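You operate a simulated robot arm through the tools that you are given. There is no shell and no other tool.

You run a simulated robot arm. Do the job below in one go: nothing can be reset, and whatever is moved stays where it is left.

JOB
Load the wound bobbin into the pale shuttle and send it to READY.
Fine: open the clamp, press the shuttle's clip, open the gate, then push the shuttle along to READY.
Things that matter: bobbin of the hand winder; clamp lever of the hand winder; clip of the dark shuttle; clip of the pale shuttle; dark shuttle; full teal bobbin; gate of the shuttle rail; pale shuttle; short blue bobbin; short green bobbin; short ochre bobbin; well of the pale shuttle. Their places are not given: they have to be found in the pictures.

The check looks at the end state, three seconds after you hand in, the way a careful person would. Anything else that was tipped, shoved, dropped, spilled or broken makes it a failure.

ROBOT AND FRAMES
A 7-joint arm with a two-finger gripper, fixed in place. Base frame: the origin is on the floor under the middle of its stand, x ahead of it, y to its left, z up; the work surface is at about z = 0.78. Units: m, rad, N and s.
With the tool pointing down near the work surface it reaches from about 0.34 to 0.72 m from the base axis. Its first joint turns from -1.152 to 1.152 rad. Payload 2.45 kg.
The TCP is the grasp point between the finger pads, 0.026 m short of the fingertips. In the tool frame z runs along the fingers and y along their closing line. The gripper opens to 0.096 m; its body begins 0.069 m behind the TCP.
Orientation is that of the tool frame in the base frame, as [roll, pitch, yaw] about the fixed x, y, z axes, in that order (R = Rz(yaw) Ry(pitch) Rx(roll)). With the fingers straight down and closing along the base's y, the tool's x points along the base's -x, its y along +y and its z along -z.

CONTROLS
- The arm moves only by the tool drive_tool. Its argument "plan" is a list of rows, each a list of 7 numbers: the shift along the tool's x, y, z in m, then the turn, a rotation vector about the tool's x, y, z in rad, then the closure, from 0 (fully open) to 1 (shut). In form: [[tx, ty, tz, ax, ay, az, hand], ...]. A call has 1 to 20 rows; each row is the pose to reach, as a shift and turn from the pose commanded when the call began, along the tool's axes at that moment. Rows are played at 5 a second. More than 0.05 m and 0.15 rad between two rows, or a gripper value outside its range, and nothing of the call is played. A pose out of reach is approached as far as the arm can. The call stops where the force on the tool passes 90 N (or 10 N more than at its start, if that is more) or the arm is blocked; 0.2 s more then pass. The fingers move at their own pace (about 0.05 m/s each) and stop on an object; they squeeze with about 27 N. The grip force told is the motor's: it shows also when the fingers shut on nothing. Time passes only in rows, and 0.2 s behind the last, so rows that repeat a pose let the fingers close. The reply holds the time, the measured pose of the TCP, the force on the tool along the base axes, the opening and the grip force, in the units named above and with some noise, with the torque about the TCP (base axes, N m) and any sound that the robot's microphone picked up.
- Cameras (640 x 400 px; columns grow to the right, rows downward): "scene" is fixed at [0.1658, -0.3976, 1.416]; the picture's right is [0.73, -0.68, 0.00], its down [-0.45, -0.49, -0.75] and it looks along [0.51, 0.55, -0.67] (base axes); focal length 283 px, centre (320, 200). "wrist" rides on the gripper at [0.082, 0.003, -0.098] in the tool frame; the picture's right is [-0.04, 1.00, 0.00], its down [-0.73, -0.03, -0.68] and it looks along [-0.68, -0.03, 0.73] (tool axes); focal length 256 px, centre (320, 200).
- snapshot(camera): a new picture of that camera. The clock stands still meanwhile.
- locate(camera, pixels): for up to 12 pixels [column, row] of the newest picture of that camera ("zoom" is the newest enlarged one), the place [x, y, z] in the base frame of the surface seen there, good to about 0.003 m. The clock stands still meanwhile.
- close_up(camera, box): a new picture of the part [left, top, right, bottom] of that camera's present view, enlarged. The clock stands still meanwhile.
- finish_job(): hands the job in; it is judged then, once.

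Open the gripper and draw the arm clear of the work before you hand the job in, unless the task says otherwise.

The tools are called after "Request:" as name(argument=value, ...) on one line, values as JSON. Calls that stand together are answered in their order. drive_tool: Moves the arm, as the interface text tells. Its arguments: {"type":"object","properties":{"plan":{"type":"array"}},"required":["plan"]} The other tools are called the same way: snapshot (camera) takes a picture; locate (camera, pixels) gives the place of the surface under pixels of a picture; close_up (camera, box) takes an enlarged picture of a part of a camera's view; finish_job () hands the job in.

At the start:

```text
time_s: 0.0
eef_pos: [0.3711, 0.3057, 1.1731]
ee_rot: [-3.141, 0.0, -3.141]
ft_force: [0.2, 0.1, 0.5]
moment: [0.02, 0.03, 0.01]
grip_width: 0.0961
gripper_force: 0.1
```

scene: 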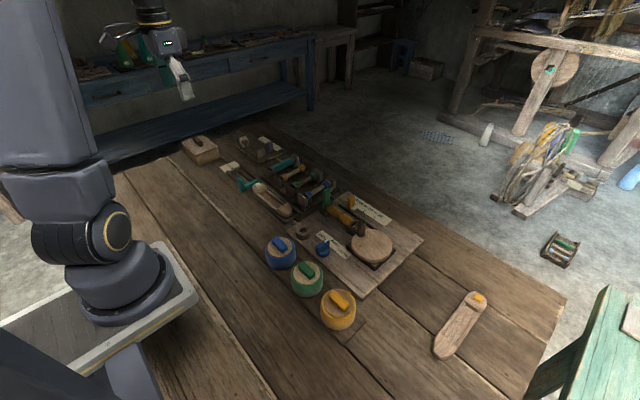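
wrist: 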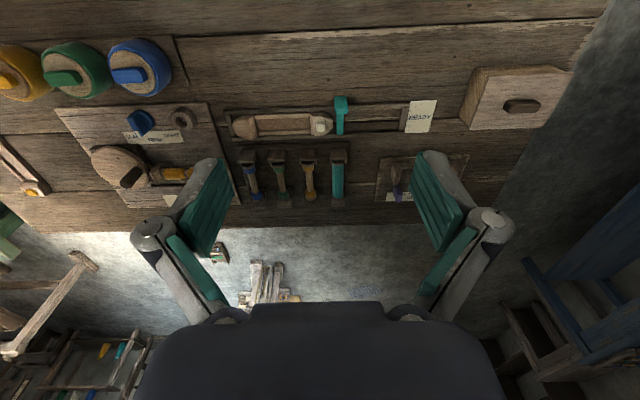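

The scene picture shows the shuttle rail around (265,190), the hand winder around (350,235), and the bobbin rack around (305,180). I'll take enlarged views of these areas to tell the parts apart.

Request:
close_up(camera="scene", box=[210, 120, 350, 220])

Request:
close_up(camera="scene", box=[260, 180, 440, 330])

Request:
close_up(camera="wrist", box=[210, 80, 470, 220])

Request:
close_up(camera="wrist", box=[0, 80, 240, 220])

```text
4.00 times, centred on (280, 170) of scene
```

zoom: 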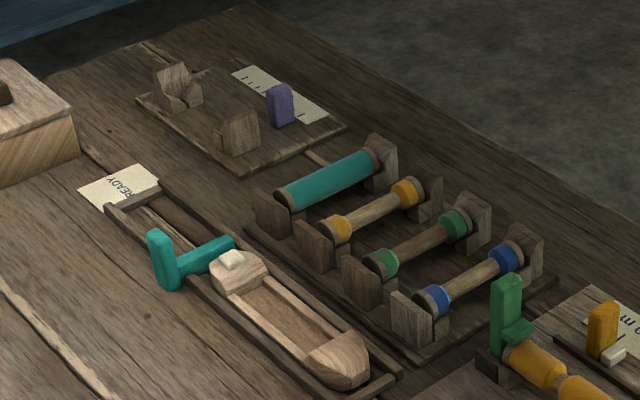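

```text
2.67 times, centred on (350, 255) of scene
```

zoom: 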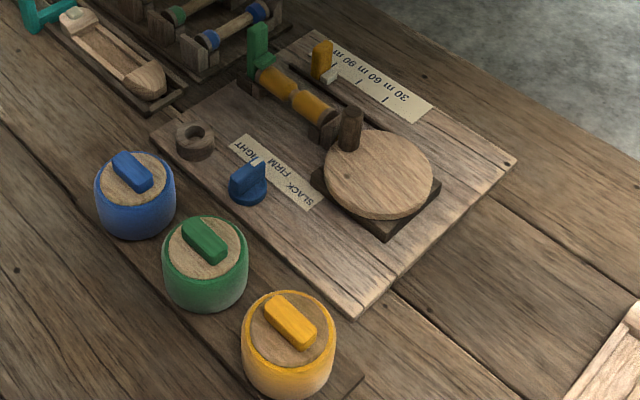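

```text
2.46 times, centred on (340, 150) of wrist
```

zoom: 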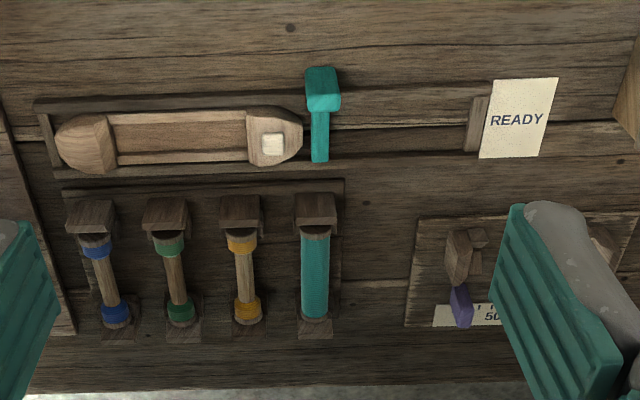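

```text
2.67 times, centred on (120, 150) of wrist
```

zoom: 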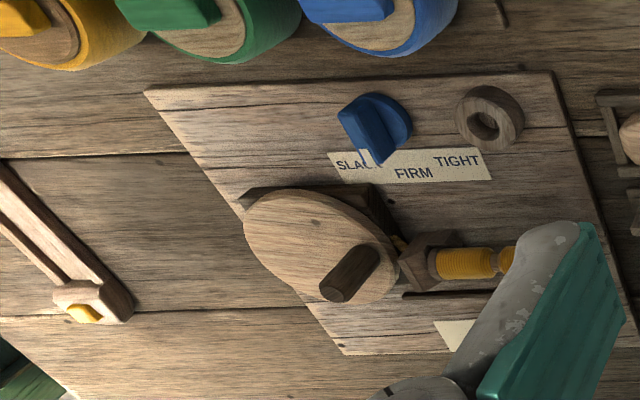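

The zooms show the ochre wound bobbin in the winder beside a green lever, the pale shuttle in the rail with a whitish clip, and a teal gate lever. I'll zoom further on each and measure places.

Request:
close_up(camera="scene", box=[310, 180, 390, 240])

Request:
close_up(camera="scene", box=[420, 280, 500, 370])

Request:
close_up(camera="scene", box=[220, 155, 310, 225])

```text
6.67 times, centred on (350, 210) of scene
```

zoom: 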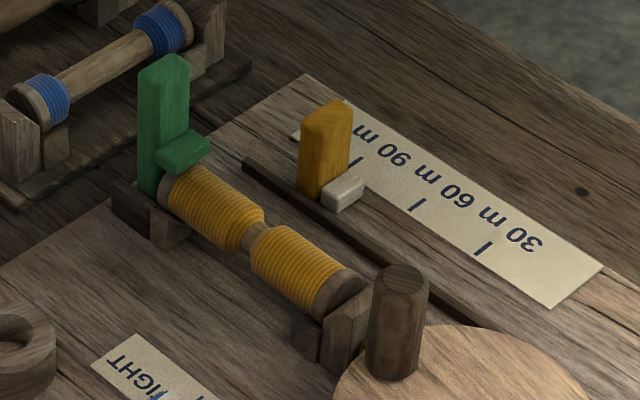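

```text
4.44 times, centred on (460, 325) of scene
```

zoom: 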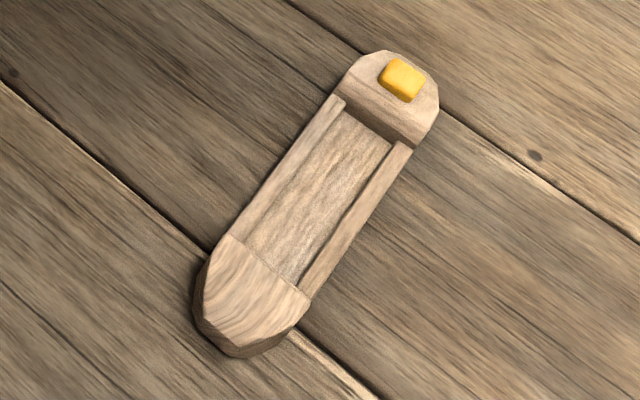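

```text
5.71 times, centred on (265, 190) of scene
```

zoom: 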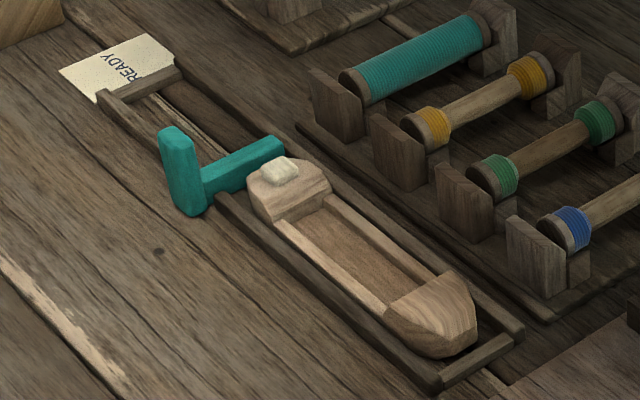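

The newest zoom shows the rail: gate handle at (180,165), bar (245,160), clip (280,170), well (355,245), nose (440,310). I'll locate these points.

Request:
locate(camera="zoom", pixels=[[175, 135], [195, 205], [225, 178], [270, 142], [280, 168], [265, 195], [300, 205], [410, 295], [355, 245], [445, 325], [435, 385], [510, 345]])

Request:
locate(camera="scene", pixels=[[334, 192], [336, 203], [331, 211], [337, 207], [343, 212], [351, 217], [359, 222], [363, 228], [358, 200], [361, 208], [370, 225], [478, 297]])

```text
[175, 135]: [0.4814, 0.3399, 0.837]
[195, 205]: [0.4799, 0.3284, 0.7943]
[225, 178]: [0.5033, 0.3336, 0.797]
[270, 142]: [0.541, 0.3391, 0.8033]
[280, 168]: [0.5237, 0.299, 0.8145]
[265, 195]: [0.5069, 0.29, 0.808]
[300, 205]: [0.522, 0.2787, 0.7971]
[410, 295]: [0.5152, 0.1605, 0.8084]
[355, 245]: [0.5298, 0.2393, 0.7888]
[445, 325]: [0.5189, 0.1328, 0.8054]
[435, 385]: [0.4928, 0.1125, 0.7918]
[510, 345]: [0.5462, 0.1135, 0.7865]
```

```text
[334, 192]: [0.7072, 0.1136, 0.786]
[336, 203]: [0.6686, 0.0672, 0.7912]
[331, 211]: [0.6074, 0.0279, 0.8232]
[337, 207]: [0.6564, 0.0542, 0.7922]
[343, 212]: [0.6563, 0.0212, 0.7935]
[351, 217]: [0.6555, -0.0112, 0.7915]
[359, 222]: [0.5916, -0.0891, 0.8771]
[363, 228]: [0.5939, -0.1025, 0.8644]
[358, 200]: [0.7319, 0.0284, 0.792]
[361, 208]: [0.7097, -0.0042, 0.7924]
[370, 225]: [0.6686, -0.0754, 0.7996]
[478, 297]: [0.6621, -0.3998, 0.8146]
```

Rail runs along +y at x≈0.52 with the shuttle from y≈0.12 to 0.31. Next I'll zoom on the winder bobbin and locate points in that zoom.

Request:
close_up(camera="scene", box=[315, 180, 379, 230])

```text
8.00 times, centred on (347, 205) of scene
```

zoom: 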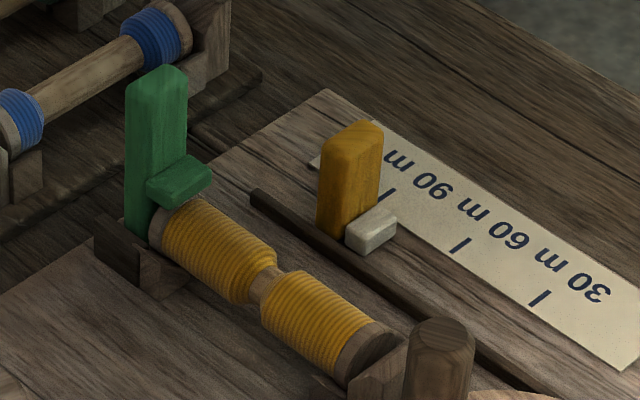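

Request:
locate(camera="zoom", pixels=[[165, 75], [140, 200], [140, 100], [185, 172], [180, 190], [180, 220], [225, 245], [265, 280], [310, 320], [365, 340], [350, 165], [370, 225]])

Request:
snapshot(camera="wrist")

```text
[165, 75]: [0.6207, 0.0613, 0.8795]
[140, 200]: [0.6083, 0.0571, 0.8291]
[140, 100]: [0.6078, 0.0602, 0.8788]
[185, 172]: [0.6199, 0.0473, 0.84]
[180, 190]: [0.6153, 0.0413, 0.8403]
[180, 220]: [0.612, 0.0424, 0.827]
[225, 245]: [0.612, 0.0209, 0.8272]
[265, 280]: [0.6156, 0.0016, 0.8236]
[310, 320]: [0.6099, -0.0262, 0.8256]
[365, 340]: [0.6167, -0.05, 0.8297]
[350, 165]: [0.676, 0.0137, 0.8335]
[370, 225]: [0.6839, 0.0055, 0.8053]
```

```text
taken
```

wrist: 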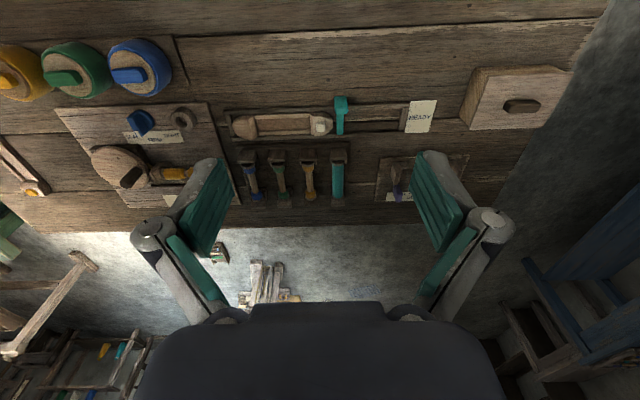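

The winder bobbin's axis lies along y at x≈0.615 (y≈0.045 to -0.05, z≈0.82) and the green clamp stands at (0.615,0.058) up to z≈0.88. I'll move the gripper high above the winder to look with the wrist camera.

Request:
drive_tool(plan=[[-0.022, -0.0275, 0.016, 0, 0, 0, 0], [-0.044, -0.055, 0.032, 0, 0, 0, 0], [-0.066, -0.0825, 0.048, 0, 0, 0, 0], [-0.088, -0.11, 0.064, 0, 0, 0, 0], [-0.11, -0.1375, 0.08, 0, 0, 0, 0], [-0.132, -0.165, 0.096, 0, 0, 0, 0], [-0.154, -0.1925, 0.112, 0, 0, 0, 0], [-0.176, -0.22, 0.128, 0, 0, 0, 0], [-0.198, -0.2475, 0.144, 0, 0, 0, 0], [-0.22, -0.275, 0.16, 0, 0, 0, 0], [-0.235, -0.295, 0.175, 0, 0, 0, 0], [-0.244, -0.306, 0.183, 0, 0, 0, 0]])

Request:
snapshot(camera="wrist")

Request:
snapshot(camera="scene")

```text
time_s: 2.6
eef_pos: [0.6167, -0.0013, 0.9887]
ee_rot: [3.141, 0.0, -3.141]
ft_force: [0.6, 0.0, 1.0]
moment: [-0.06, 0.0, 0.04]
grip_width: 0.0961
gripper_force: 0.2
```

```text
taken
```

wrist: 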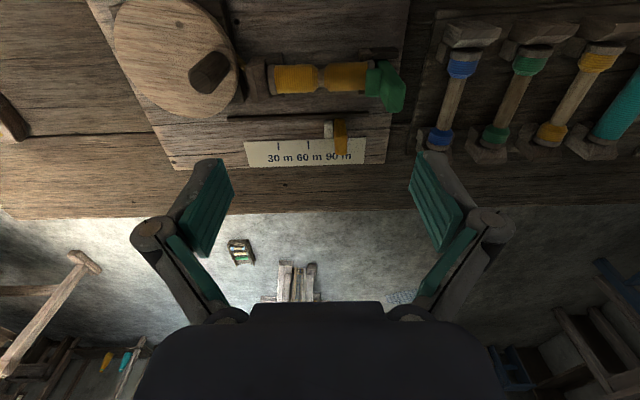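

```text
taken
```

scene: 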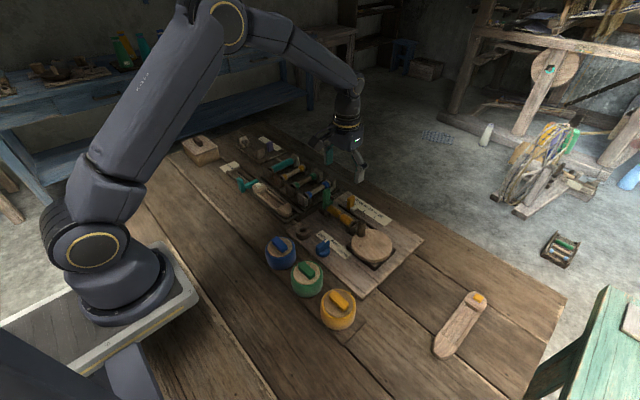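

The wrist view shows the bobbin at (320,77) and the green clamp at (388,85). I'll zoom in on it.

Request:
close_up(camera="wrist", box=[230, 30, 430, 155])

```text
3.20 times, centred on (330, 92) of wrist
```

zoom: 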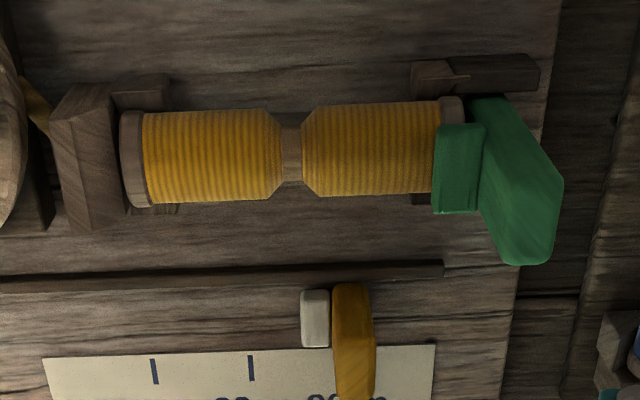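

Request:
locate(camera="zoom", pixels=[[130, 155], [155, 155], [292, 150], [292, 130], [370, 145], [455, 110], [460, 150], [510, 125], [520, 230], [500, 75], [75, 150], [200, 240]])

Request:
close_up(camera="scene", box=[315, 180, 379, 230])

```text
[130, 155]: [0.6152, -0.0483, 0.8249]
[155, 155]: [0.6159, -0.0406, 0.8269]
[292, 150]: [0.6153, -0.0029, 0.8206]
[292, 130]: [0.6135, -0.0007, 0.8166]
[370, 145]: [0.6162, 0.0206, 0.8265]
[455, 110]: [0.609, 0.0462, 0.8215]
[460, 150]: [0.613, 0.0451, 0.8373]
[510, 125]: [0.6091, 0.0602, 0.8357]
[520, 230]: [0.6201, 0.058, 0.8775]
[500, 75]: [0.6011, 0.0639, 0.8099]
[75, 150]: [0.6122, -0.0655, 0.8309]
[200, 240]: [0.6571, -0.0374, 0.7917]
```

```text
8.00 times, centred on (347, 205) of scene
```

zoom: 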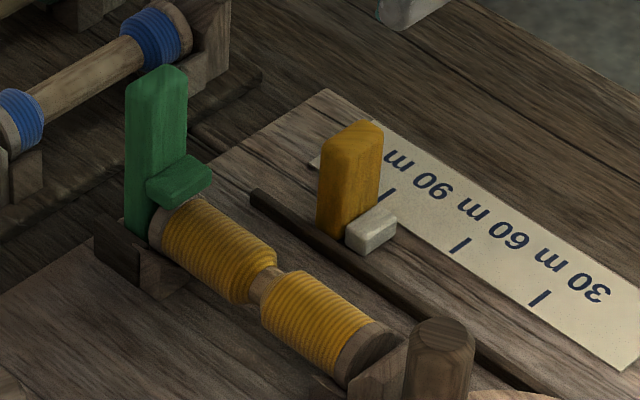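

The bobbin centre is about (0.615, 0.0) with top z≈0.827, and the clamp is an upright lever with a pad over the bobbin's +y end. I'll turn the gripper a quarter turn so the camera looks along +y at the clamp and the fingers close along x.

Request:
drive_tool(plan=[[0, 0, 0, 0, 0, -0.14, 0], [0, 0, 0, 0, 0, -0.28, 0], [0, 0, 0, 0, 0, -0.42, 0], [0, 0, 0, 0, 0, -0.56, 0], [0, 0, 0, 0, 0, -0.7, 0], [0, 0, 0, 0, 0, -0.84, 0], [0, 0, 0, 0, 0, -0.98, 0], [0, 0, 0, 0, 0, -1.12, 0], [0, 0, 0, 0, 0, -1.26, 0], [0, 0, 0, 0, 0, -1.4, 0], [0, 0, 0, 0, 0, -1.5, 0], [0, 0, 0, 0, 0, -1.5708, 0], [0, 0, 0, 0, 0, -1.5708, 0]])

Request:
snapshot(camera="wrist")

```text
time_s: 5.4
eef_pos: [0.6148, -0.0013, 0.9902]
ee_rot: [3.141, 0.001, -1.569]
ft_force: [0.9, -0.2, 0.6]
moment: [-0.01, -0.03, -0.01]
grip_width: 0.0957
gripper_force: 0.1
```

```text
taken
```

wrist: 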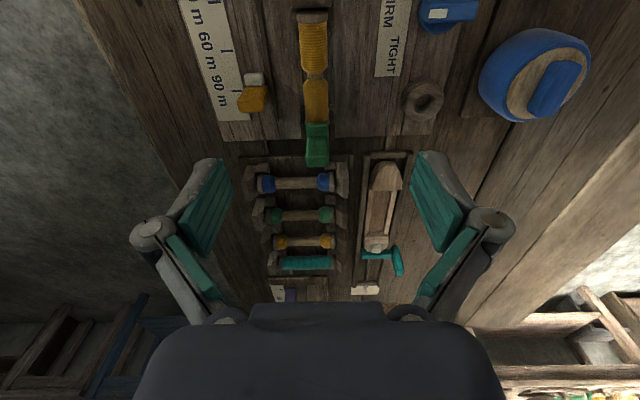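

The wrist now looks toward +y; the clamp is at (318,145), the rack of short bobbins at (300,215) and the pale shuttle at (380,210). I'll zoom on these.

Request:
close_up(camera="wrist", box=[230, 70, 420, 190])

Request:
close_up(camera="wrist", box=[330, 145, 440, 215])

```text
3.33 times, centred on (325, 130) of wrist
```

zoom: 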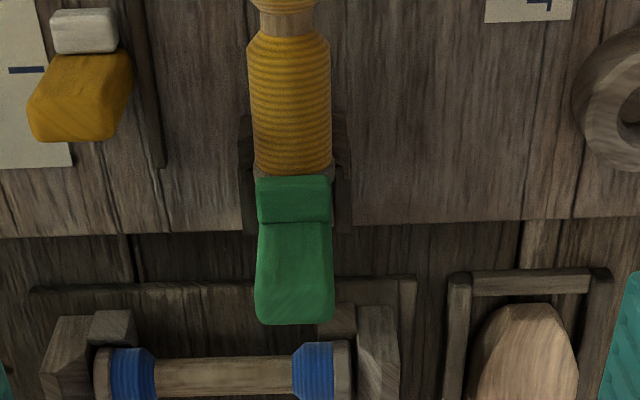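

```text
5.71 times, centred on (385, 180) of wrist
```

zoom: 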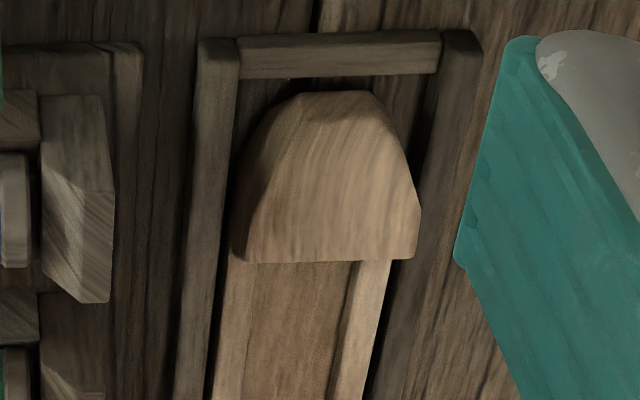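

I'll locate rail walls, shuttle nose and gap behind it in this zoom.

Request:
locate(camera="zoom", pixels=[[215, 60], [340, 50], [460, 50], [340, 85], [330, 95], [330, 200], [325, 255], [300, 320], [230, 320], [360, 320], [130, 60], [80, 150]])

Request:
close_up(camera="wrist", box=[240, 120, 350, 190])

```text
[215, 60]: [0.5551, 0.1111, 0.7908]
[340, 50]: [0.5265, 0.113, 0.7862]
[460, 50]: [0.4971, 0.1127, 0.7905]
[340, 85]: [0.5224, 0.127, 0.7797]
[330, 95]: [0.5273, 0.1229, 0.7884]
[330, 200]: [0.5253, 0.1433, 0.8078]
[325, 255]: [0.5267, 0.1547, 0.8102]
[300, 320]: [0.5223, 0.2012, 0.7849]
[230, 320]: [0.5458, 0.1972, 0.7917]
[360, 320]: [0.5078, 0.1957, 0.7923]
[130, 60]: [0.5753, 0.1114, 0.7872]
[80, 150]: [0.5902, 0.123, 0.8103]
```

```text
5.71 times, centred on (295, 155) of wrist
```

zoom: 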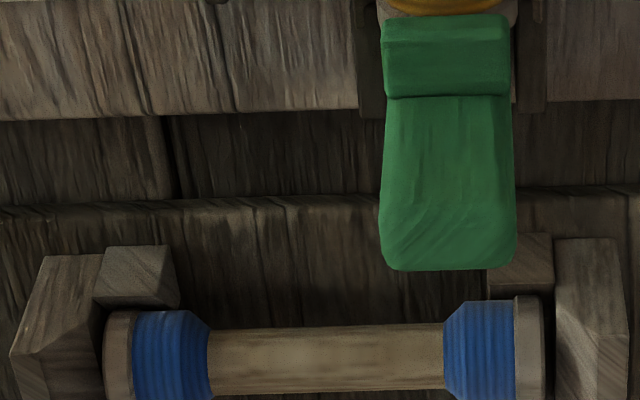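

The lever's pad covers the bobbin's +y end; pushing its top toward +y should swing it open, and the rack's blue bobbin starts past y≈0.12. I'll shut the fingers and come down just on the bobbin side of the lever, with fingertips at z≈0.855, above the pad.

Request:
drive_tool(plan=[[0, 0, 0, 0, 0, 0, 1], [0, 0, 0, 0, 0, 0, 1], [-0.01, 0, 0.03, 0, 0, 0, 1], [-0.02, 0, 0.06, 0, 0, 0, 1], [-0.025, -0.0005, 0.09, 0, 0, 0, 1], [-0.025, -0.001, 0.11, 0, 0, 0, 1], [-0.025, -0.001, 0.11, 0, 0, 0, 1]])

Request:
snapshot(camera="wrist")

Request:
close_up(camera="scene", box=[300, 150, 396, 230])

```text
time_s: 7.0
eef_pos: [0.6166, 0.0233, 0.8796]
ee_rot: [3.141, 0.001, -1.57]
ft_force: [-0.1, 0.5, 0.2]
moment: [0.02, 0.02, 0.01]
grip_width: 0.0003
gripper_force: 26.9
```

```text
taken
```

wrist: 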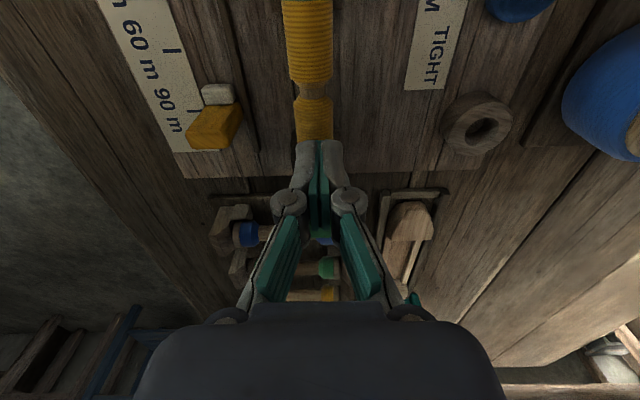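

```text
5.00 times, centred on (348, 190) of scene
```

zoom: 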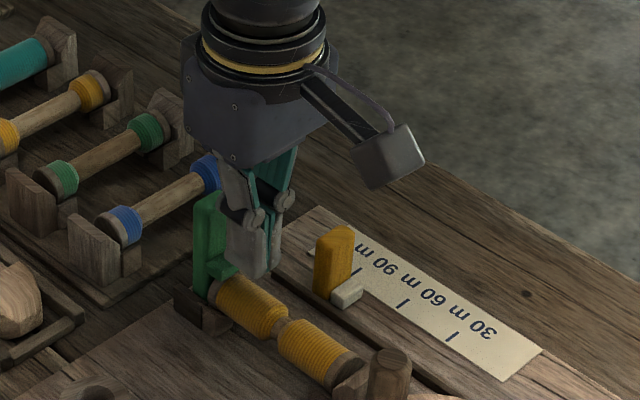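

The closed fingertips hang above the bobbin just beside the green lever. I'll push gently toward +y in small steps and watch the force.

Request:
drive_tool(plan=[[-0.004, 0, 0, 0, 0, 0, 1], [-0.008, 0, 0, 0, 0, 0, 1], [-0.012, 0, 0, 0, 0, 0, 1], [-0.016, 0, 0, 0, 0, 0, 1], [-0.02, 0, 0, 0, 0, 0, 1], [-0.024, 0, 0, 0, 0, 0, 1], [-0.028, 0, 0, 0, 0, 0, 1]])

Request:
close_up(camera="scene", box=[300, 150, 396, 230])

```text
time_s: 8.6
eef_pos: [0.6156, 0.0528, 0.8806]
ee_rot: [3.14, 0.0, -1.569]
ft_force: [0.1, -2.1, 1.1]
moment: [-0.02, -0.01, -0.01]
grip_width: 0.006
gripper_force: 28.8
```

```text
5.00 times, centred on (348, 190) of scene
```

zoom: 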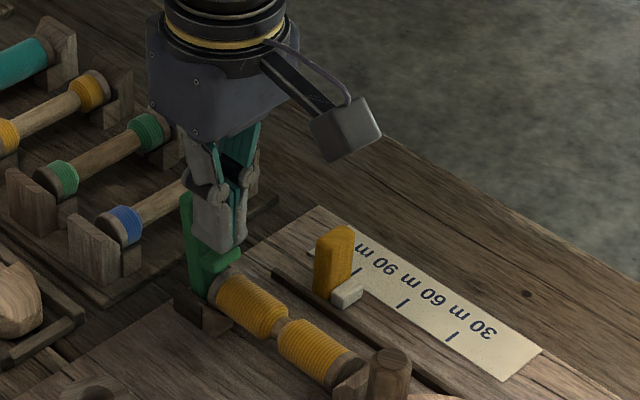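

The lever is swinging about an x-axis hinge with only about 2 N. I'll continue along the arc, lowering a little.

Request:
drive_tool(plan=[[-0.005, 0, 0.001, 0, 0, 0, 1], [-0.01, 0, 0.002, 0, 0, 0, 1], [-0.015, 0, 0.004, 0, 0, 0, 1], [-0.02, 0, 0.006, 0, 0, 0, 1], [-0.025, 0, 0.008, 0, 0, 0, 1], [-0.03, 0, 0.011, 0, 0, 0, 1]])

Request:
close_up(camera="scene", box=[300, 150, 396, 230])

```text
time_s: 10.0
eef_pos: [0.6169, 0.0707, 0.8734]
ee_rot: [-3.138, -0.016, -1.578]
ft_force: [-18.0, -47.7, 60.2]
moment: [-0.48, 0.49, 0.23]
grip_width: 0.0059
gripper_force: 28.4
```

```text
5.00 times, centred on (348, 190) of scene
```

zoom: 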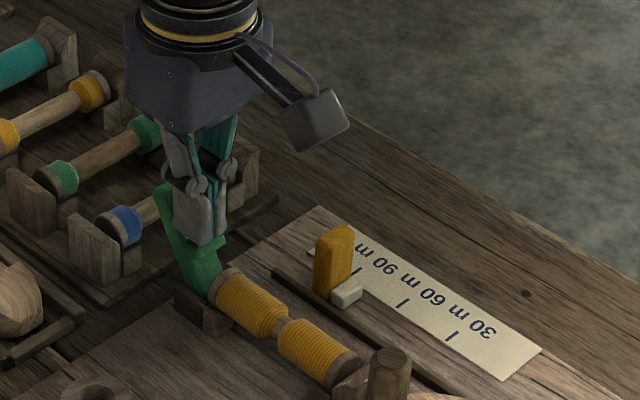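

Force rose to about 77 N with the lever tilted some 35–40°: either its stop or the fingertip wedged against the pad. I'll back off up and away and look.

Request:
drive_tool(plan=[[0.008, 0, -0.008, 0, 0, 0, 1], [0.016, 0, -0.02, 0, 0, 0, 1], [0.024, 0, -0.04, 0, 0, 0, 1], [0.04, 0, -0.08, 0, 0, 0, 1], [0.06, 0, -0.11, 0, 0, 0, 1], [0.06, 0, -0.11, 0, 0, 0, 1]])

Request:
snapshot(camera="wrist")

Request:
close_up(camera="scene", box=[300, 170, 380, 230])

```text
time_s: 11.4
eef_pos: [0.6164, 0.0221, 0.9808]
ee_rot: [-3.142, 0.001, -1.569]
ft_force: [0.8, 0.0, -0.4]
moment: [-0.03, -0.02, 0.03]
grip_width: 0.0
gripper_force: 28.9
```

```text
taken
```

wrist: 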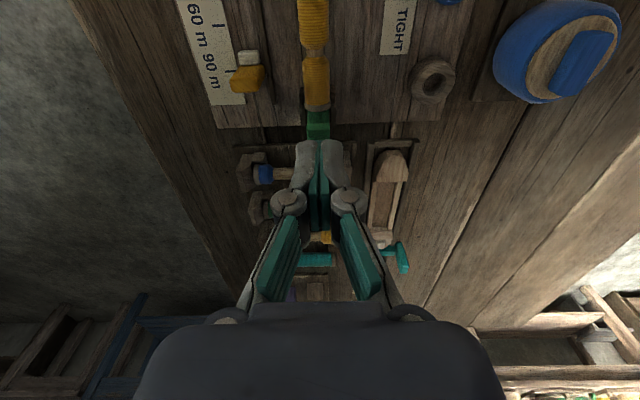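

```text
6.67 times, centred on (340, 200) of scene
```

zoom: 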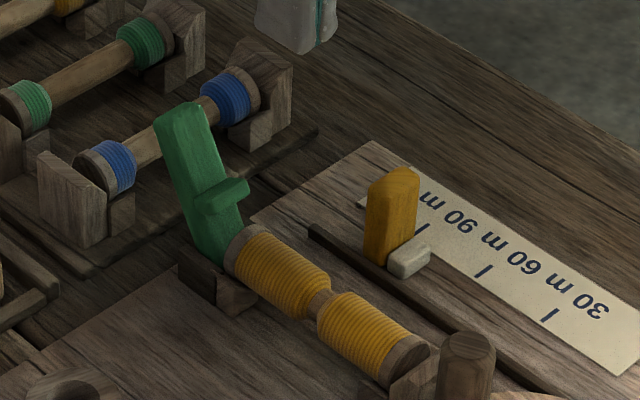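

The lever stays tilted back, with the pad off the bobbin end as seen at (220,190) in the zoom. I'll measure its tilt.

Request:
locate(camera="zoom", pixels=[[180, 115], [200, 150], [235, 185], [222, 200], [222, 255], [205, 250], [240, 245], [280, 260], [370, 315], [110, 165], [235, 90], [320, 300]])

Request:
close_up(camera="wrist", box=[260, 60, 380, 140])

```text
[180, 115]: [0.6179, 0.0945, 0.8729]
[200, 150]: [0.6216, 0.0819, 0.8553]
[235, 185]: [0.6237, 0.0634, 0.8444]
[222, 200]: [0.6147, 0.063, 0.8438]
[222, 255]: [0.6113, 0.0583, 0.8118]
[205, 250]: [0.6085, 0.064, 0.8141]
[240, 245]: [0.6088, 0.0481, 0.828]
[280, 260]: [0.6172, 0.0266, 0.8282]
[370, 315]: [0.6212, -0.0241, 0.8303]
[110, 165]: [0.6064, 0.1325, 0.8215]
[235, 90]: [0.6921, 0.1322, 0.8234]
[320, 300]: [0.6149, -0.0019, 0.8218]
```

```text
5.00 times, centred on (320, 100) of wrist
```

zoom: 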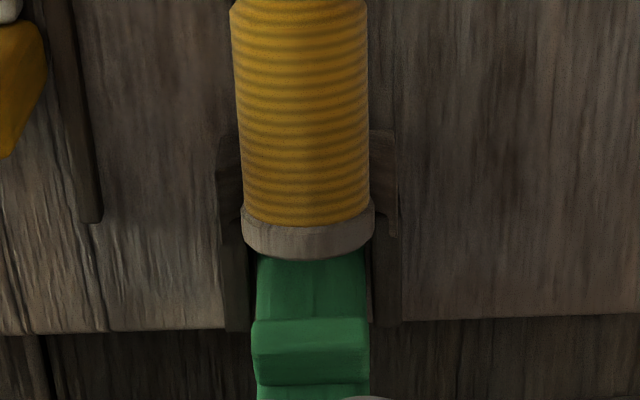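

The lever stands about 31° back and the pad is clear of the bobbin's end flange at (305,235). Before lifting I'll go above the shuttle with an open hand to measure the well, clip and gate closely.

Request:
drive_tool(plan=[[-0.03, 0.015, 0, 0, 0, 0, 0], [-0.06, 0.03, 0, 0, 0, 0, 0], [-0.09, 0.045, 0, 0, 0, 0, 0], [-0.12, 0.06, 0.005, 0, 0, 0, 0], [-0.15, 0.075, 0.01, 0, 0, 0, 0], [-0.178, 0.0914, 0.011, 0, 0, 0, 0], [-0.178, 0.0914, 0.011, 0, 0, 0, 0]])

Request:
snapshot(camera="wrist")

```text
time_s: 13.0
eef_pos: [0.5256, 0.1989, 0.9685]
ee_rot: [-3.14, 0.0, -1.57]
ft_force: [-1.0, 0.3, 0.0]
moment: [0.02, 0.03, 0.0]
grip_width: 0.096
gripper_force: 0.0
```

```text
taken
```

wrist: 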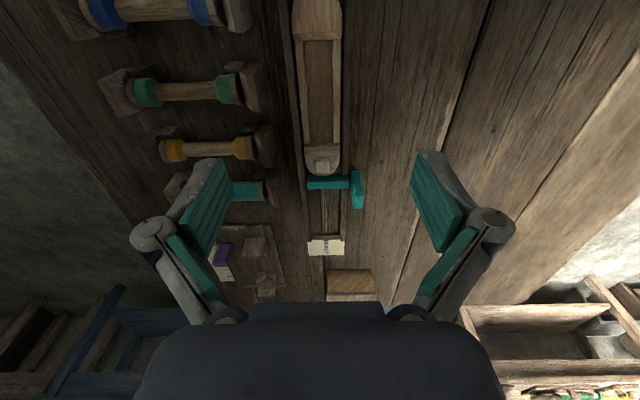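

Request:
close_up(camera="wrist", box=[260, 0, 404, 90])

Request:
close_up(camera="wrist", box=[272, 130, 384, 200])

```text
4.44 times, centred on (332, 45) of wrist
```

zoom: 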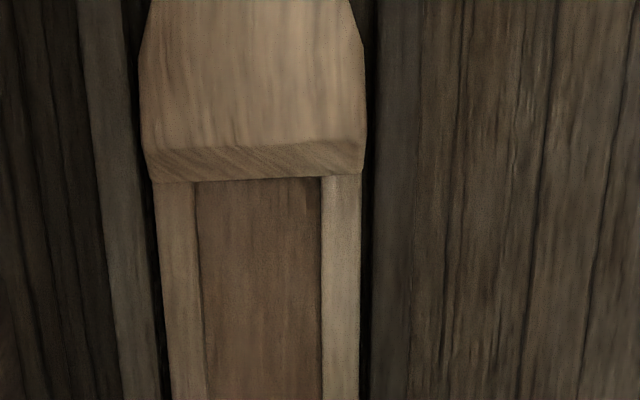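

```text
5.71 times, centred on (328, 165) of wrist
```

zoom: 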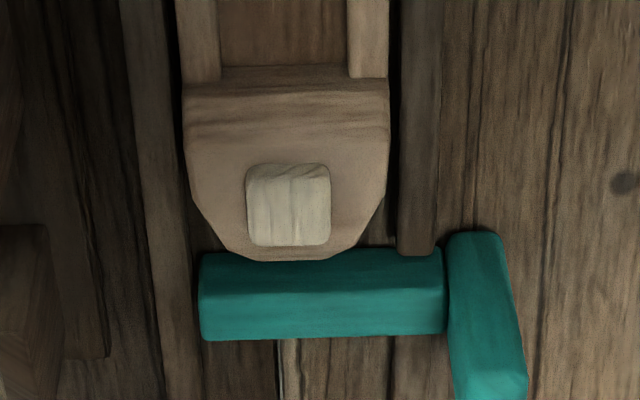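

Newest zoom shows the clip at (288,205), gate bar (200–440, 295) and handle (480,310). I'll measure these and the well in the wrist picture.

Request:
locate(camera="zoom", pixels=[[288, 175], [288, 205], [260, 130], [300, 100], [300, 68], [205, 295], [320, 270], [430, 285], [475, 250], [490, 370], [415, 200], [150, 200]])

Request:
locate(camera="wrist", pixels=[[318, 30], [318, 36], [318, 43], [318, 60], [299, 60], [337, 60], [318, 100], [299, 100], [338, 100], [318, 135], [289, 80], [346, 80]])

```text
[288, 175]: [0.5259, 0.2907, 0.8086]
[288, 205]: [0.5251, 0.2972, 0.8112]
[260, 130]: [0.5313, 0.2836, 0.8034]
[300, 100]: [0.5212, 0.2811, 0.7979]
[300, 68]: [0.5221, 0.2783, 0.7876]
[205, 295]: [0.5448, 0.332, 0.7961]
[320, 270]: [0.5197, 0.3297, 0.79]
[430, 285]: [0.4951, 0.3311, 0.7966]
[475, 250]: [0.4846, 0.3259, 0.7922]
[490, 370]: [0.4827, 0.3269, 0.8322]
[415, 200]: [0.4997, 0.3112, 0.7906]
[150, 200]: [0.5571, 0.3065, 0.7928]
```

```text
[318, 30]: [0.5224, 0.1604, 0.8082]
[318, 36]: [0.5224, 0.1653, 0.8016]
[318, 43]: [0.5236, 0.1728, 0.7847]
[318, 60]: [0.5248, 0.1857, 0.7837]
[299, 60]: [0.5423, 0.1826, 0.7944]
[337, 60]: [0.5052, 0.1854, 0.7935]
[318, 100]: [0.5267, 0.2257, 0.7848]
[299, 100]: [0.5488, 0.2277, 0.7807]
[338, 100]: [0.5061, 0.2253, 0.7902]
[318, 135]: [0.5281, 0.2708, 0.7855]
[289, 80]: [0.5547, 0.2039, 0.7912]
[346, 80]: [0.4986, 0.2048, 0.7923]
```

The well runs y≈0.170–0.278 (floor z≈0.785, low side walls z≈0.793), centre x≈0.5245; the clip is at (0.525,0.297,0.811), the gate bar at y≈0.331. The orange slider stands at x≈0.676, so I'll part-close to about 0.05 m and go above the bobbin centre (0.6155,-0.0015).

Request:
drive_tool(plan=[[0.035, -0.015, 0, 0, 0, 0, 0.48], [0.07, -0.03, 0, 0, 0, 0, 0.48], [0.105, -0.045, 0, 0, 0, 0, 0.48], [0.14, -0.06, 0, 0, 0, 0, 0.48], [0.175, -0.075, 0, 0, 0, 0, 0.48], [0.2004, -0.0899, 0.01, 0, 0, 0, 0.48], [0.2004, -0.0899, 0.03, 0, 0, 0, 0.48], [0.2004, -0.0899, 0.04, 0, 0, 0, 0.48], [0.2004, -0.0899, 0.04, 0, 0, 0, 0.48]])

Request:
snapshot(camera="wrist")

Request:
close_up(camera="scene", box=[300, 150, 396, 230])

```text
time_s: 15.0
eef_pos: [0.6146, 0.0002, 0.9273]
ee_rot: [3.141, -0.001, -1.571]
ft_force: [0.2, 0.2, 0.7]
moment: [0.01, 0.0, 0.06]
grip_width: 0.0497
gripper_force: 0.1
```

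```text
taken
```

wrist: 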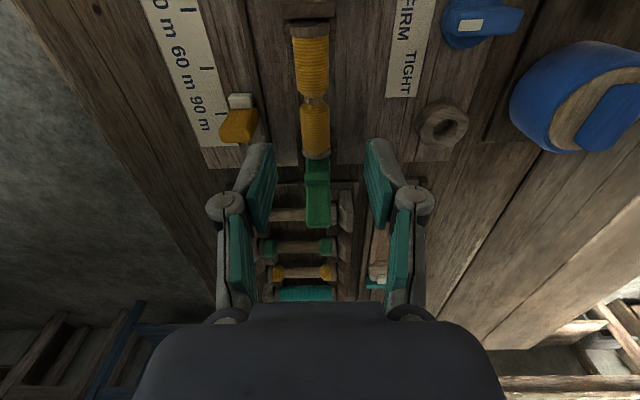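

```text
5.00 times, centred on (348, 190) of scene
```

zoom: 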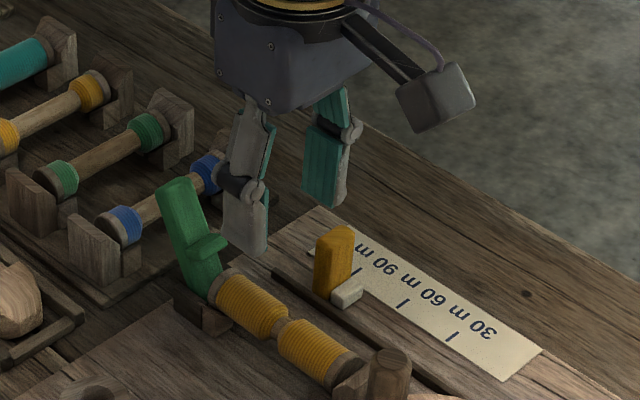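

The open fingers straddle the bobbin column at col≈315. I'll zoom on the bobbin to fix its ends precisely before descending.

Request:
close_up(camera="wrist", box=[200, 0, 440, 170])

```text
2.35 times, centred on (320, 85) of wrist
```

zoom: 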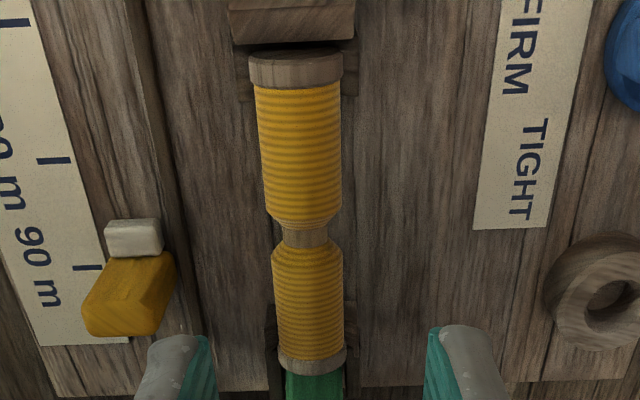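

Request:
locate(camera="zoom", pixels=[[296, 58], [297, 75], [304, 237], [285, 237], [325, 237], [312, 355], [312, 370], [255, 70], [340, 70], [300, 150], [310, 310], [292, 20]])

```text
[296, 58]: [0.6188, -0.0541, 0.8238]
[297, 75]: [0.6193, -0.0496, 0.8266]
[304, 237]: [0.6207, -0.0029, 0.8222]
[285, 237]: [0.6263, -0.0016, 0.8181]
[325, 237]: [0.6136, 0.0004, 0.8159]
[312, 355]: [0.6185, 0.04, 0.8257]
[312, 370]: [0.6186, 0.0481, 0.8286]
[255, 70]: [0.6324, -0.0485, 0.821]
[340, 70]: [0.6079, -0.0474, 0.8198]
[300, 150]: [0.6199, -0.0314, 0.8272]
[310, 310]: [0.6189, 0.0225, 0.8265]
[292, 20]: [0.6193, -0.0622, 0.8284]
```

The bobbin axis is at x≈0.620, ends y≈-0.053 to 0.049, top z≈0.828. I'll shift +5 mm in x, descend until the fingertips are about 6 mm below its axis, and close.

Request:
drive_tool(plan=[[0.001, -0.005, 0.02, 0, 0, 0, 0.48], [0.0015, -0.005, 0.045, 0, 0, 0, 0.48], [0.0015, -0.005, 0.065, 0, 0, 0, 0.48], [0.0015, -0.005, 0.08, 0, 0, 0, 0.48], [0.0015, -0.005, 0.088, 0, 0, 0, 0.48], [0.0015, -0.005, 0.094, 0, 0, 0, 0.48], [0.0015, -0.005, 0.094, 0, 0, 0, 0.48]])

Request:
snapshot(camera="wrist")

Request:
close_up(camera="scene", box=[300, 160, 396, 240])

```text
time_s: 16.6
eef_pos: [0.6208, -0.0025, 0.8334]
ee_rot: [3.141, 0.001, -1.572]
ft_force: [0.2, -1.1, -0.5]
moment: [0.0, -0.03, 0.02]
grip_width: 0.05
gripper_force: 0.0
```

```text
taken
```

wrist: 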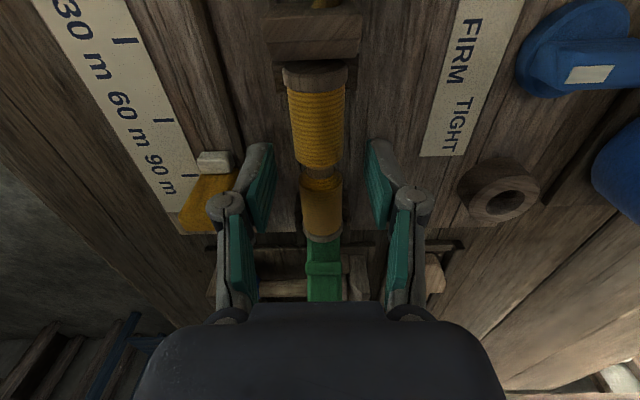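

```text
5.00 times, centred on (348, 200) of scene
```

zoom: 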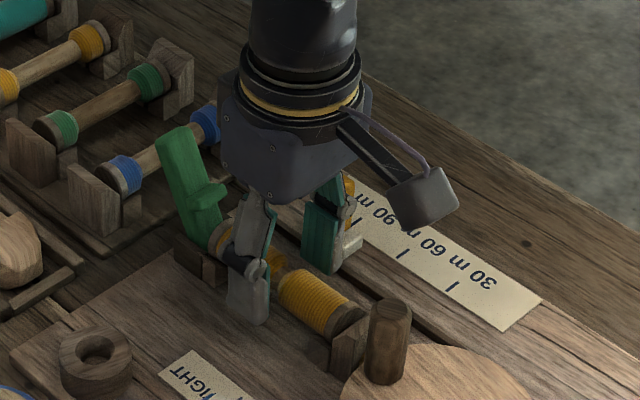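

The bobbin sits centred between the pads (col≈320). I'll close the fingers on it now.

Request:
drive_tool(plan=[[0, 0, 0, 0, 0, 0, 0.6], [0, 0, 0, 0, 0, 0, 0.75], [0, 0, 0, 0, 0, 0, 1], [0, 0, 0, 0, 0, 0, 1], [0, 0, 0, 0, 0, 0, 1]])

Request:
snapshot(camera="wrist")

```text
time_s: 17.8
eef_pos: [0.6202, -0.0027, 0.8335]
ee_rot: [3.141, 0.0, -1.571]
ft_force: [0.9, -0.4, 0.1]
moment: [-0.03, -0.01, 0.01]
grip_width: 0.0177
gripper_force: 27.3
```

```text
taken
```

wrist: 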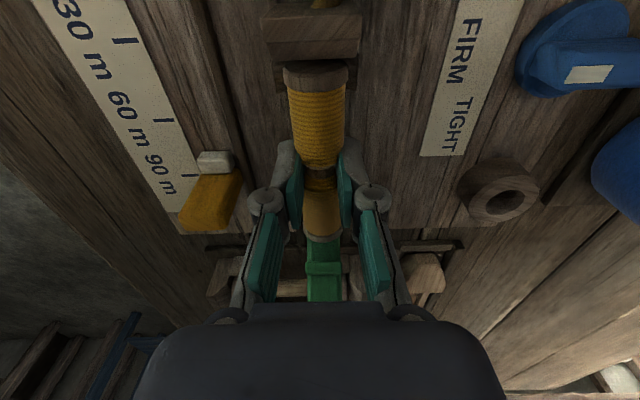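

Gripped at 0.0177 m width with 27 N, at the waist. I'll lift slowly straight up and check.

Request:
drive_tool(plan=[[0, 0, -0.003, 0, 0, 0, 1], [0, 0, -0.008, 0, 0, 0, 1], [0, 0, -0.015, 0, 0, 0, 1], [0, 0, -0.025, 0, 0, 0, 1], [0, 0, -0.04, 0, 0, 0, 1], [0, 0, -0.06, 0, 0, 0, 1], [0, 0, -0.08, 0, 0, 0, 1]])

Request:
snapshot(camera="wrist")

Request:
close_up(camera="scene", box=[300, 140, 396, 220])

```text
time_s: 19.4
eef_pos: [0.6185, -0.0021, 0.9145]
ee_rot: [3.141, -0.001, -1.57]
ft_force: [-0.4, 0.3, 0.9]
moment: [0.0, -0.03, 0.02]
grip_width: 0.0171
gripper_force: 26.9
```

```text
taken
```

wrist: 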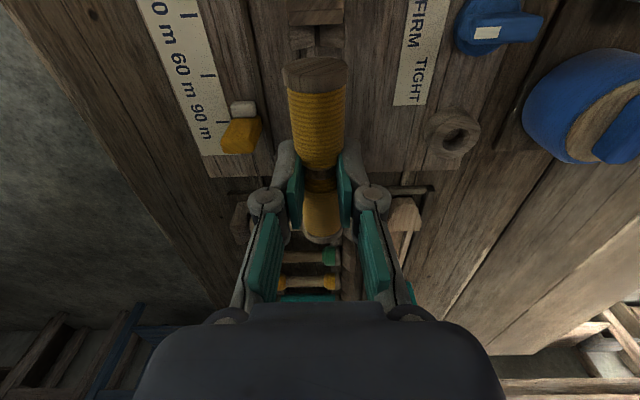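

```text
5.00 times, centred on (348, 180) of scene
```

zoom: 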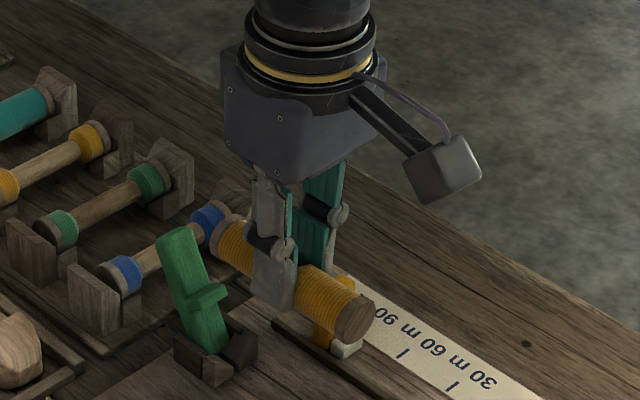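

The bobbin is lifted level in the grip and free of the winder. I'll rise first to clear the lever, then carry it over the shuttle well at about (0.526,0.224).

Request:
drive_tool(plan=[[0, 0, -0.025, 0, 0, 0, 1], [0, 0, -0.05, 0, 0, 0, 1], [-0.03, 0.0125, -0.05, 0, 0, 0, 1], [-0.06, 0.025, -0.05, 0, 0, 0, 1], [-0.09, 0.0375, -0.05, 0, 0, 0, 1], [-0.12, 0.05, -0.05, 0, 0, 0, 1], [-0.15, 0.0625, -0.05, 0, 0, 0, 1], [-0.18, 0.075, -0.05, 0, 0, 0, 1], [-0.21, 0.0875, -0.05, 0, 0, 0, 1], [-0.226, 0.0935, -0.04, 0, 0, 0, 1], [-0.226, 0.0935, -0.02, 0, 0, 0, 1], [-0.226, 0.0935, 0.0, 0, 0, 0, 1], [-0.226, 0.0935, 0.0, 0, 0, 0, 1]])

Request:
snapshot(camera="wrist")

Request:
close_up(camera="scene", box=[220, 140, 316, 220])

```text
time_s: 22.2
eef_pos: [0.5259, 0.2223, 0.9139]
ee_rot: [-3.141, 0.002, -1.569]
ft_force: [-0.6, -0.1, -0.3]
moment: [0.02, 0.05, 0.02]
grip_width: 0.0186
gripper_force: 27.1
```

```text
taken
```

wrist: 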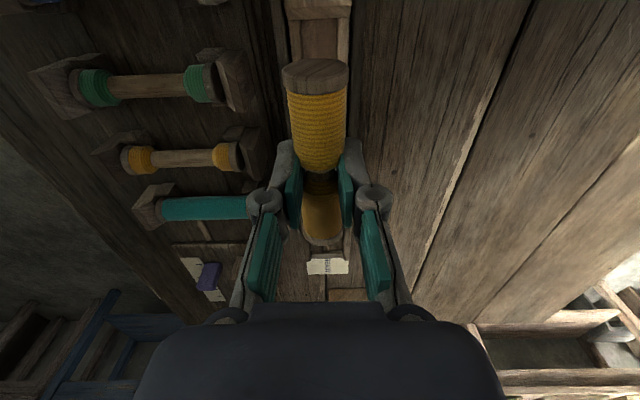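

```text
5.00 times, centred on (268, 180) of scene
```

zoom: 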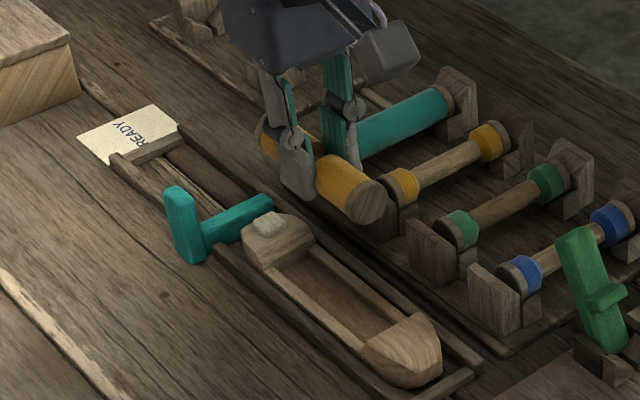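

The bobbin hangs about 0.1 m over the shuttle. I'll zoom and locate the bobbin's near end and the nose block/well edges in the same picture to fine-align.

Request:
close_up(camera="wrist", box=[250, 0, 394, 90])

Request:
locate(camera="wrist", pixels=[[316, 62], [316, 78], [316, 92], [316, 120], [316, 150], [320, 190], [322, 215], [322, 235], [322, 242], [285, 80], [346, 80], [330, 268]])

```text
4.44 times, centred on (322, 45) of wrist
```

zoom: 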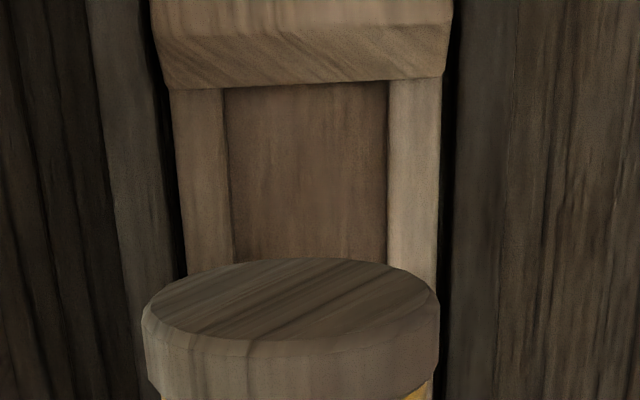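

```text
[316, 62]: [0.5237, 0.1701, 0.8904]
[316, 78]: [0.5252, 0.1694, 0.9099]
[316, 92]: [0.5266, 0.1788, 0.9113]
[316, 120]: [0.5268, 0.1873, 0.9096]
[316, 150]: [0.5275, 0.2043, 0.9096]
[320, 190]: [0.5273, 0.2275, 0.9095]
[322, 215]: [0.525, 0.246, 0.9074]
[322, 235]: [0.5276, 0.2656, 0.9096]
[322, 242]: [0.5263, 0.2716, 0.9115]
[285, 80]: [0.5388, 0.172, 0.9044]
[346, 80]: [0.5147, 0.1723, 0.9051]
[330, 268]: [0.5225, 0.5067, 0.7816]
```

The held bobbin spans y≈0.170–0.272 (centre ≈0.221). I'll measure the well's end faces with the scene camera, zoomed, plus the held bobbin's ends for a consistent comparison.

Request:
close_up(camera="scene", box=[254, 170, 318, 220])

```text
8.00 times, centred on (286, 195) of scene
```

zoom: 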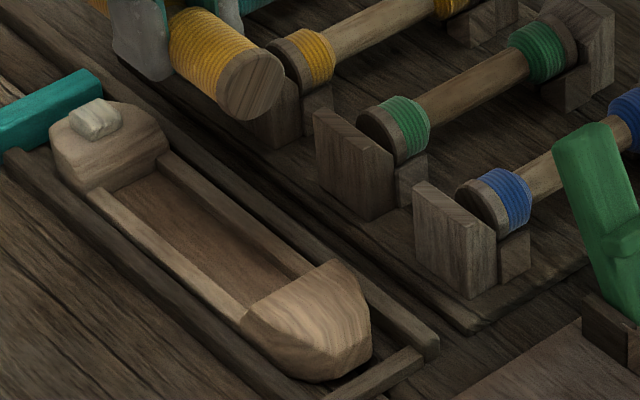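

Request:
locate(camera="zoom", pixels=[[130, 190], [150, 180], [110, 165], [155, 155], [245, 305], [285, 275], [310, 262], [220, 235], [180, 215], [255, 250], [250, 85], [270, 60]])

```text
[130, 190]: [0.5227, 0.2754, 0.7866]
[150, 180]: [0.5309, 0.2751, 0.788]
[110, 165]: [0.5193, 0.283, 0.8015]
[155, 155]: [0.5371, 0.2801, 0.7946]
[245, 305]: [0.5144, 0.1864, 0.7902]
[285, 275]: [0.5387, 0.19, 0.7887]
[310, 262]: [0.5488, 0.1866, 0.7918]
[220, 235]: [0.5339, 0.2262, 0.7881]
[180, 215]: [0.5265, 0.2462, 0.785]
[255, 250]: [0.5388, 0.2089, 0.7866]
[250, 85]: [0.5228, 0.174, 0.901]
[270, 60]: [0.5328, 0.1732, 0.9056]
```

Bobbin and well agree within about 1 mm in x, and the bobbin needs about +2.5 mm in y to be centred in the well (centre ≈0.2245). I'll shift and lower to about 20 mm above seating, then look.

Request:
drive_tool(plan=[[-0.0025, 0.0005, 0.015, 0, 0, 0, 1], [-0.0025, 0.0005, 0.035, 0, 0, 0, 1], [-0.0025, 0.0005, 0.055, 0, 0, 0, 1], [-0.0025, 0.0005, 0.07, 0, 0, 0, 1], [-0.0025, 0.0005, 0.075, 0, 0, 0, 1], [-0.0025, 0.0005, 0.075, 0, 0, 0, 1]])

Request:
snapshot(camera="wrist")

Request:
close_up(camera="scene", box=[236, 160, 316, 220])

Request:
close_up(camera="wrist", box=[240, 20, 400, 120])

```text
time_s: 23.6
eef_pos: [0.5263, 0.2261, 0.8388]
ee_rot: [3.14, 0.001, -1.57]
ft_force: [0.3, 0.0, -0.1]
moment: [0.03, 0.01, -0.01]
grip_width: 0.0182
gripper_force: 27.0
```

```text
taken
```

wrist: 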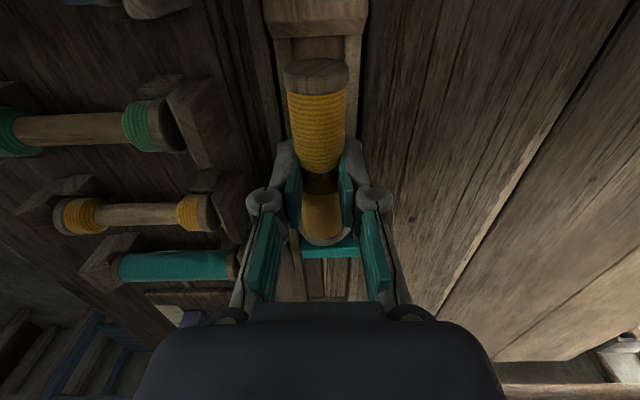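

```text
6.67 times, centred on (276, 190) of scene
```

zoom: 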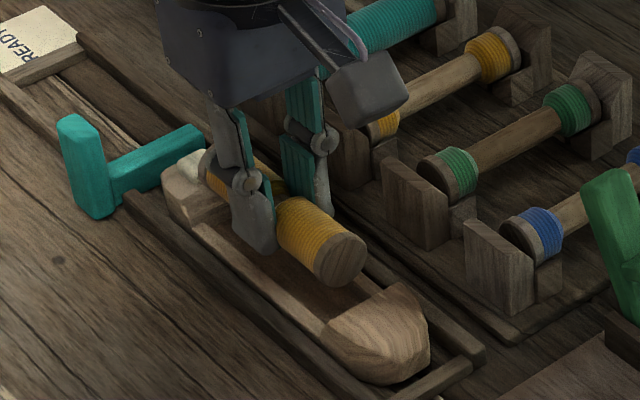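

```text
4.00 times, centred on (320, 70) of wrist
```

zoom: 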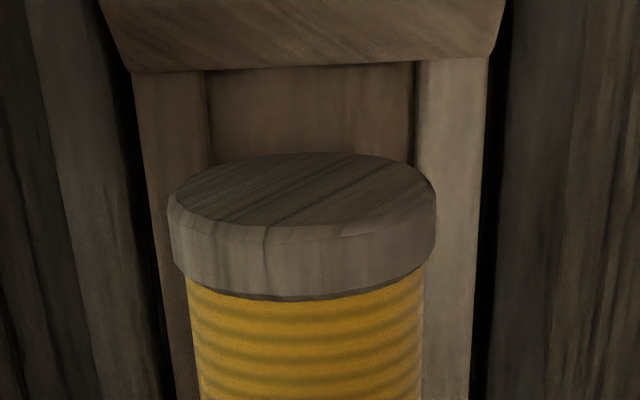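

Bobbin and well are aligned to under 1 mm laterally. I'll check the gap between the bobbin end and the nose face in this zoom.

Request:
locate(camera="zoom", pixels=[[310, 20], [310, 50], [310, 62], [310, 75], [310, 100], [310, 135], [300, 165], [300, 190], [300, 225], [300, 250]])

Request:
locate(camera="wrist", pixels=[[322, 235], [324, 241], [326, 246], [328, 250], [340, 250]])

```text
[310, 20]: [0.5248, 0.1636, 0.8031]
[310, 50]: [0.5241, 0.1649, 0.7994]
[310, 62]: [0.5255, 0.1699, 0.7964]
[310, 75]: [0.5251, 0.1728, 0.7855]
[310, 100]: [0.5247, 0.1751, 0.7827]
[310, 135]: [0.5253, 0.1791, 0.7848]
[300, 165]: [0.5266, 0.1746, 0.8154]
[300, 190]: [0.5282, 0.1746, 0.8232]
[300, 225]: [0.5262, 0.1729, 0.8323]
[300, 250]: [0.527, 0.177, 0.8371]
```

```text
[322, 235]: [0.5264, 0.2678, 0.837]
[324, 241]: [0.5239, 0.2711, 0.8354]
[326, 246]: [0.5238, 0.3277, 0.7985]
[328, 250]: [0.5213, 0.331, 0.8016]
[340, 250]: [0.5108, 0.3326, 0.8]
```

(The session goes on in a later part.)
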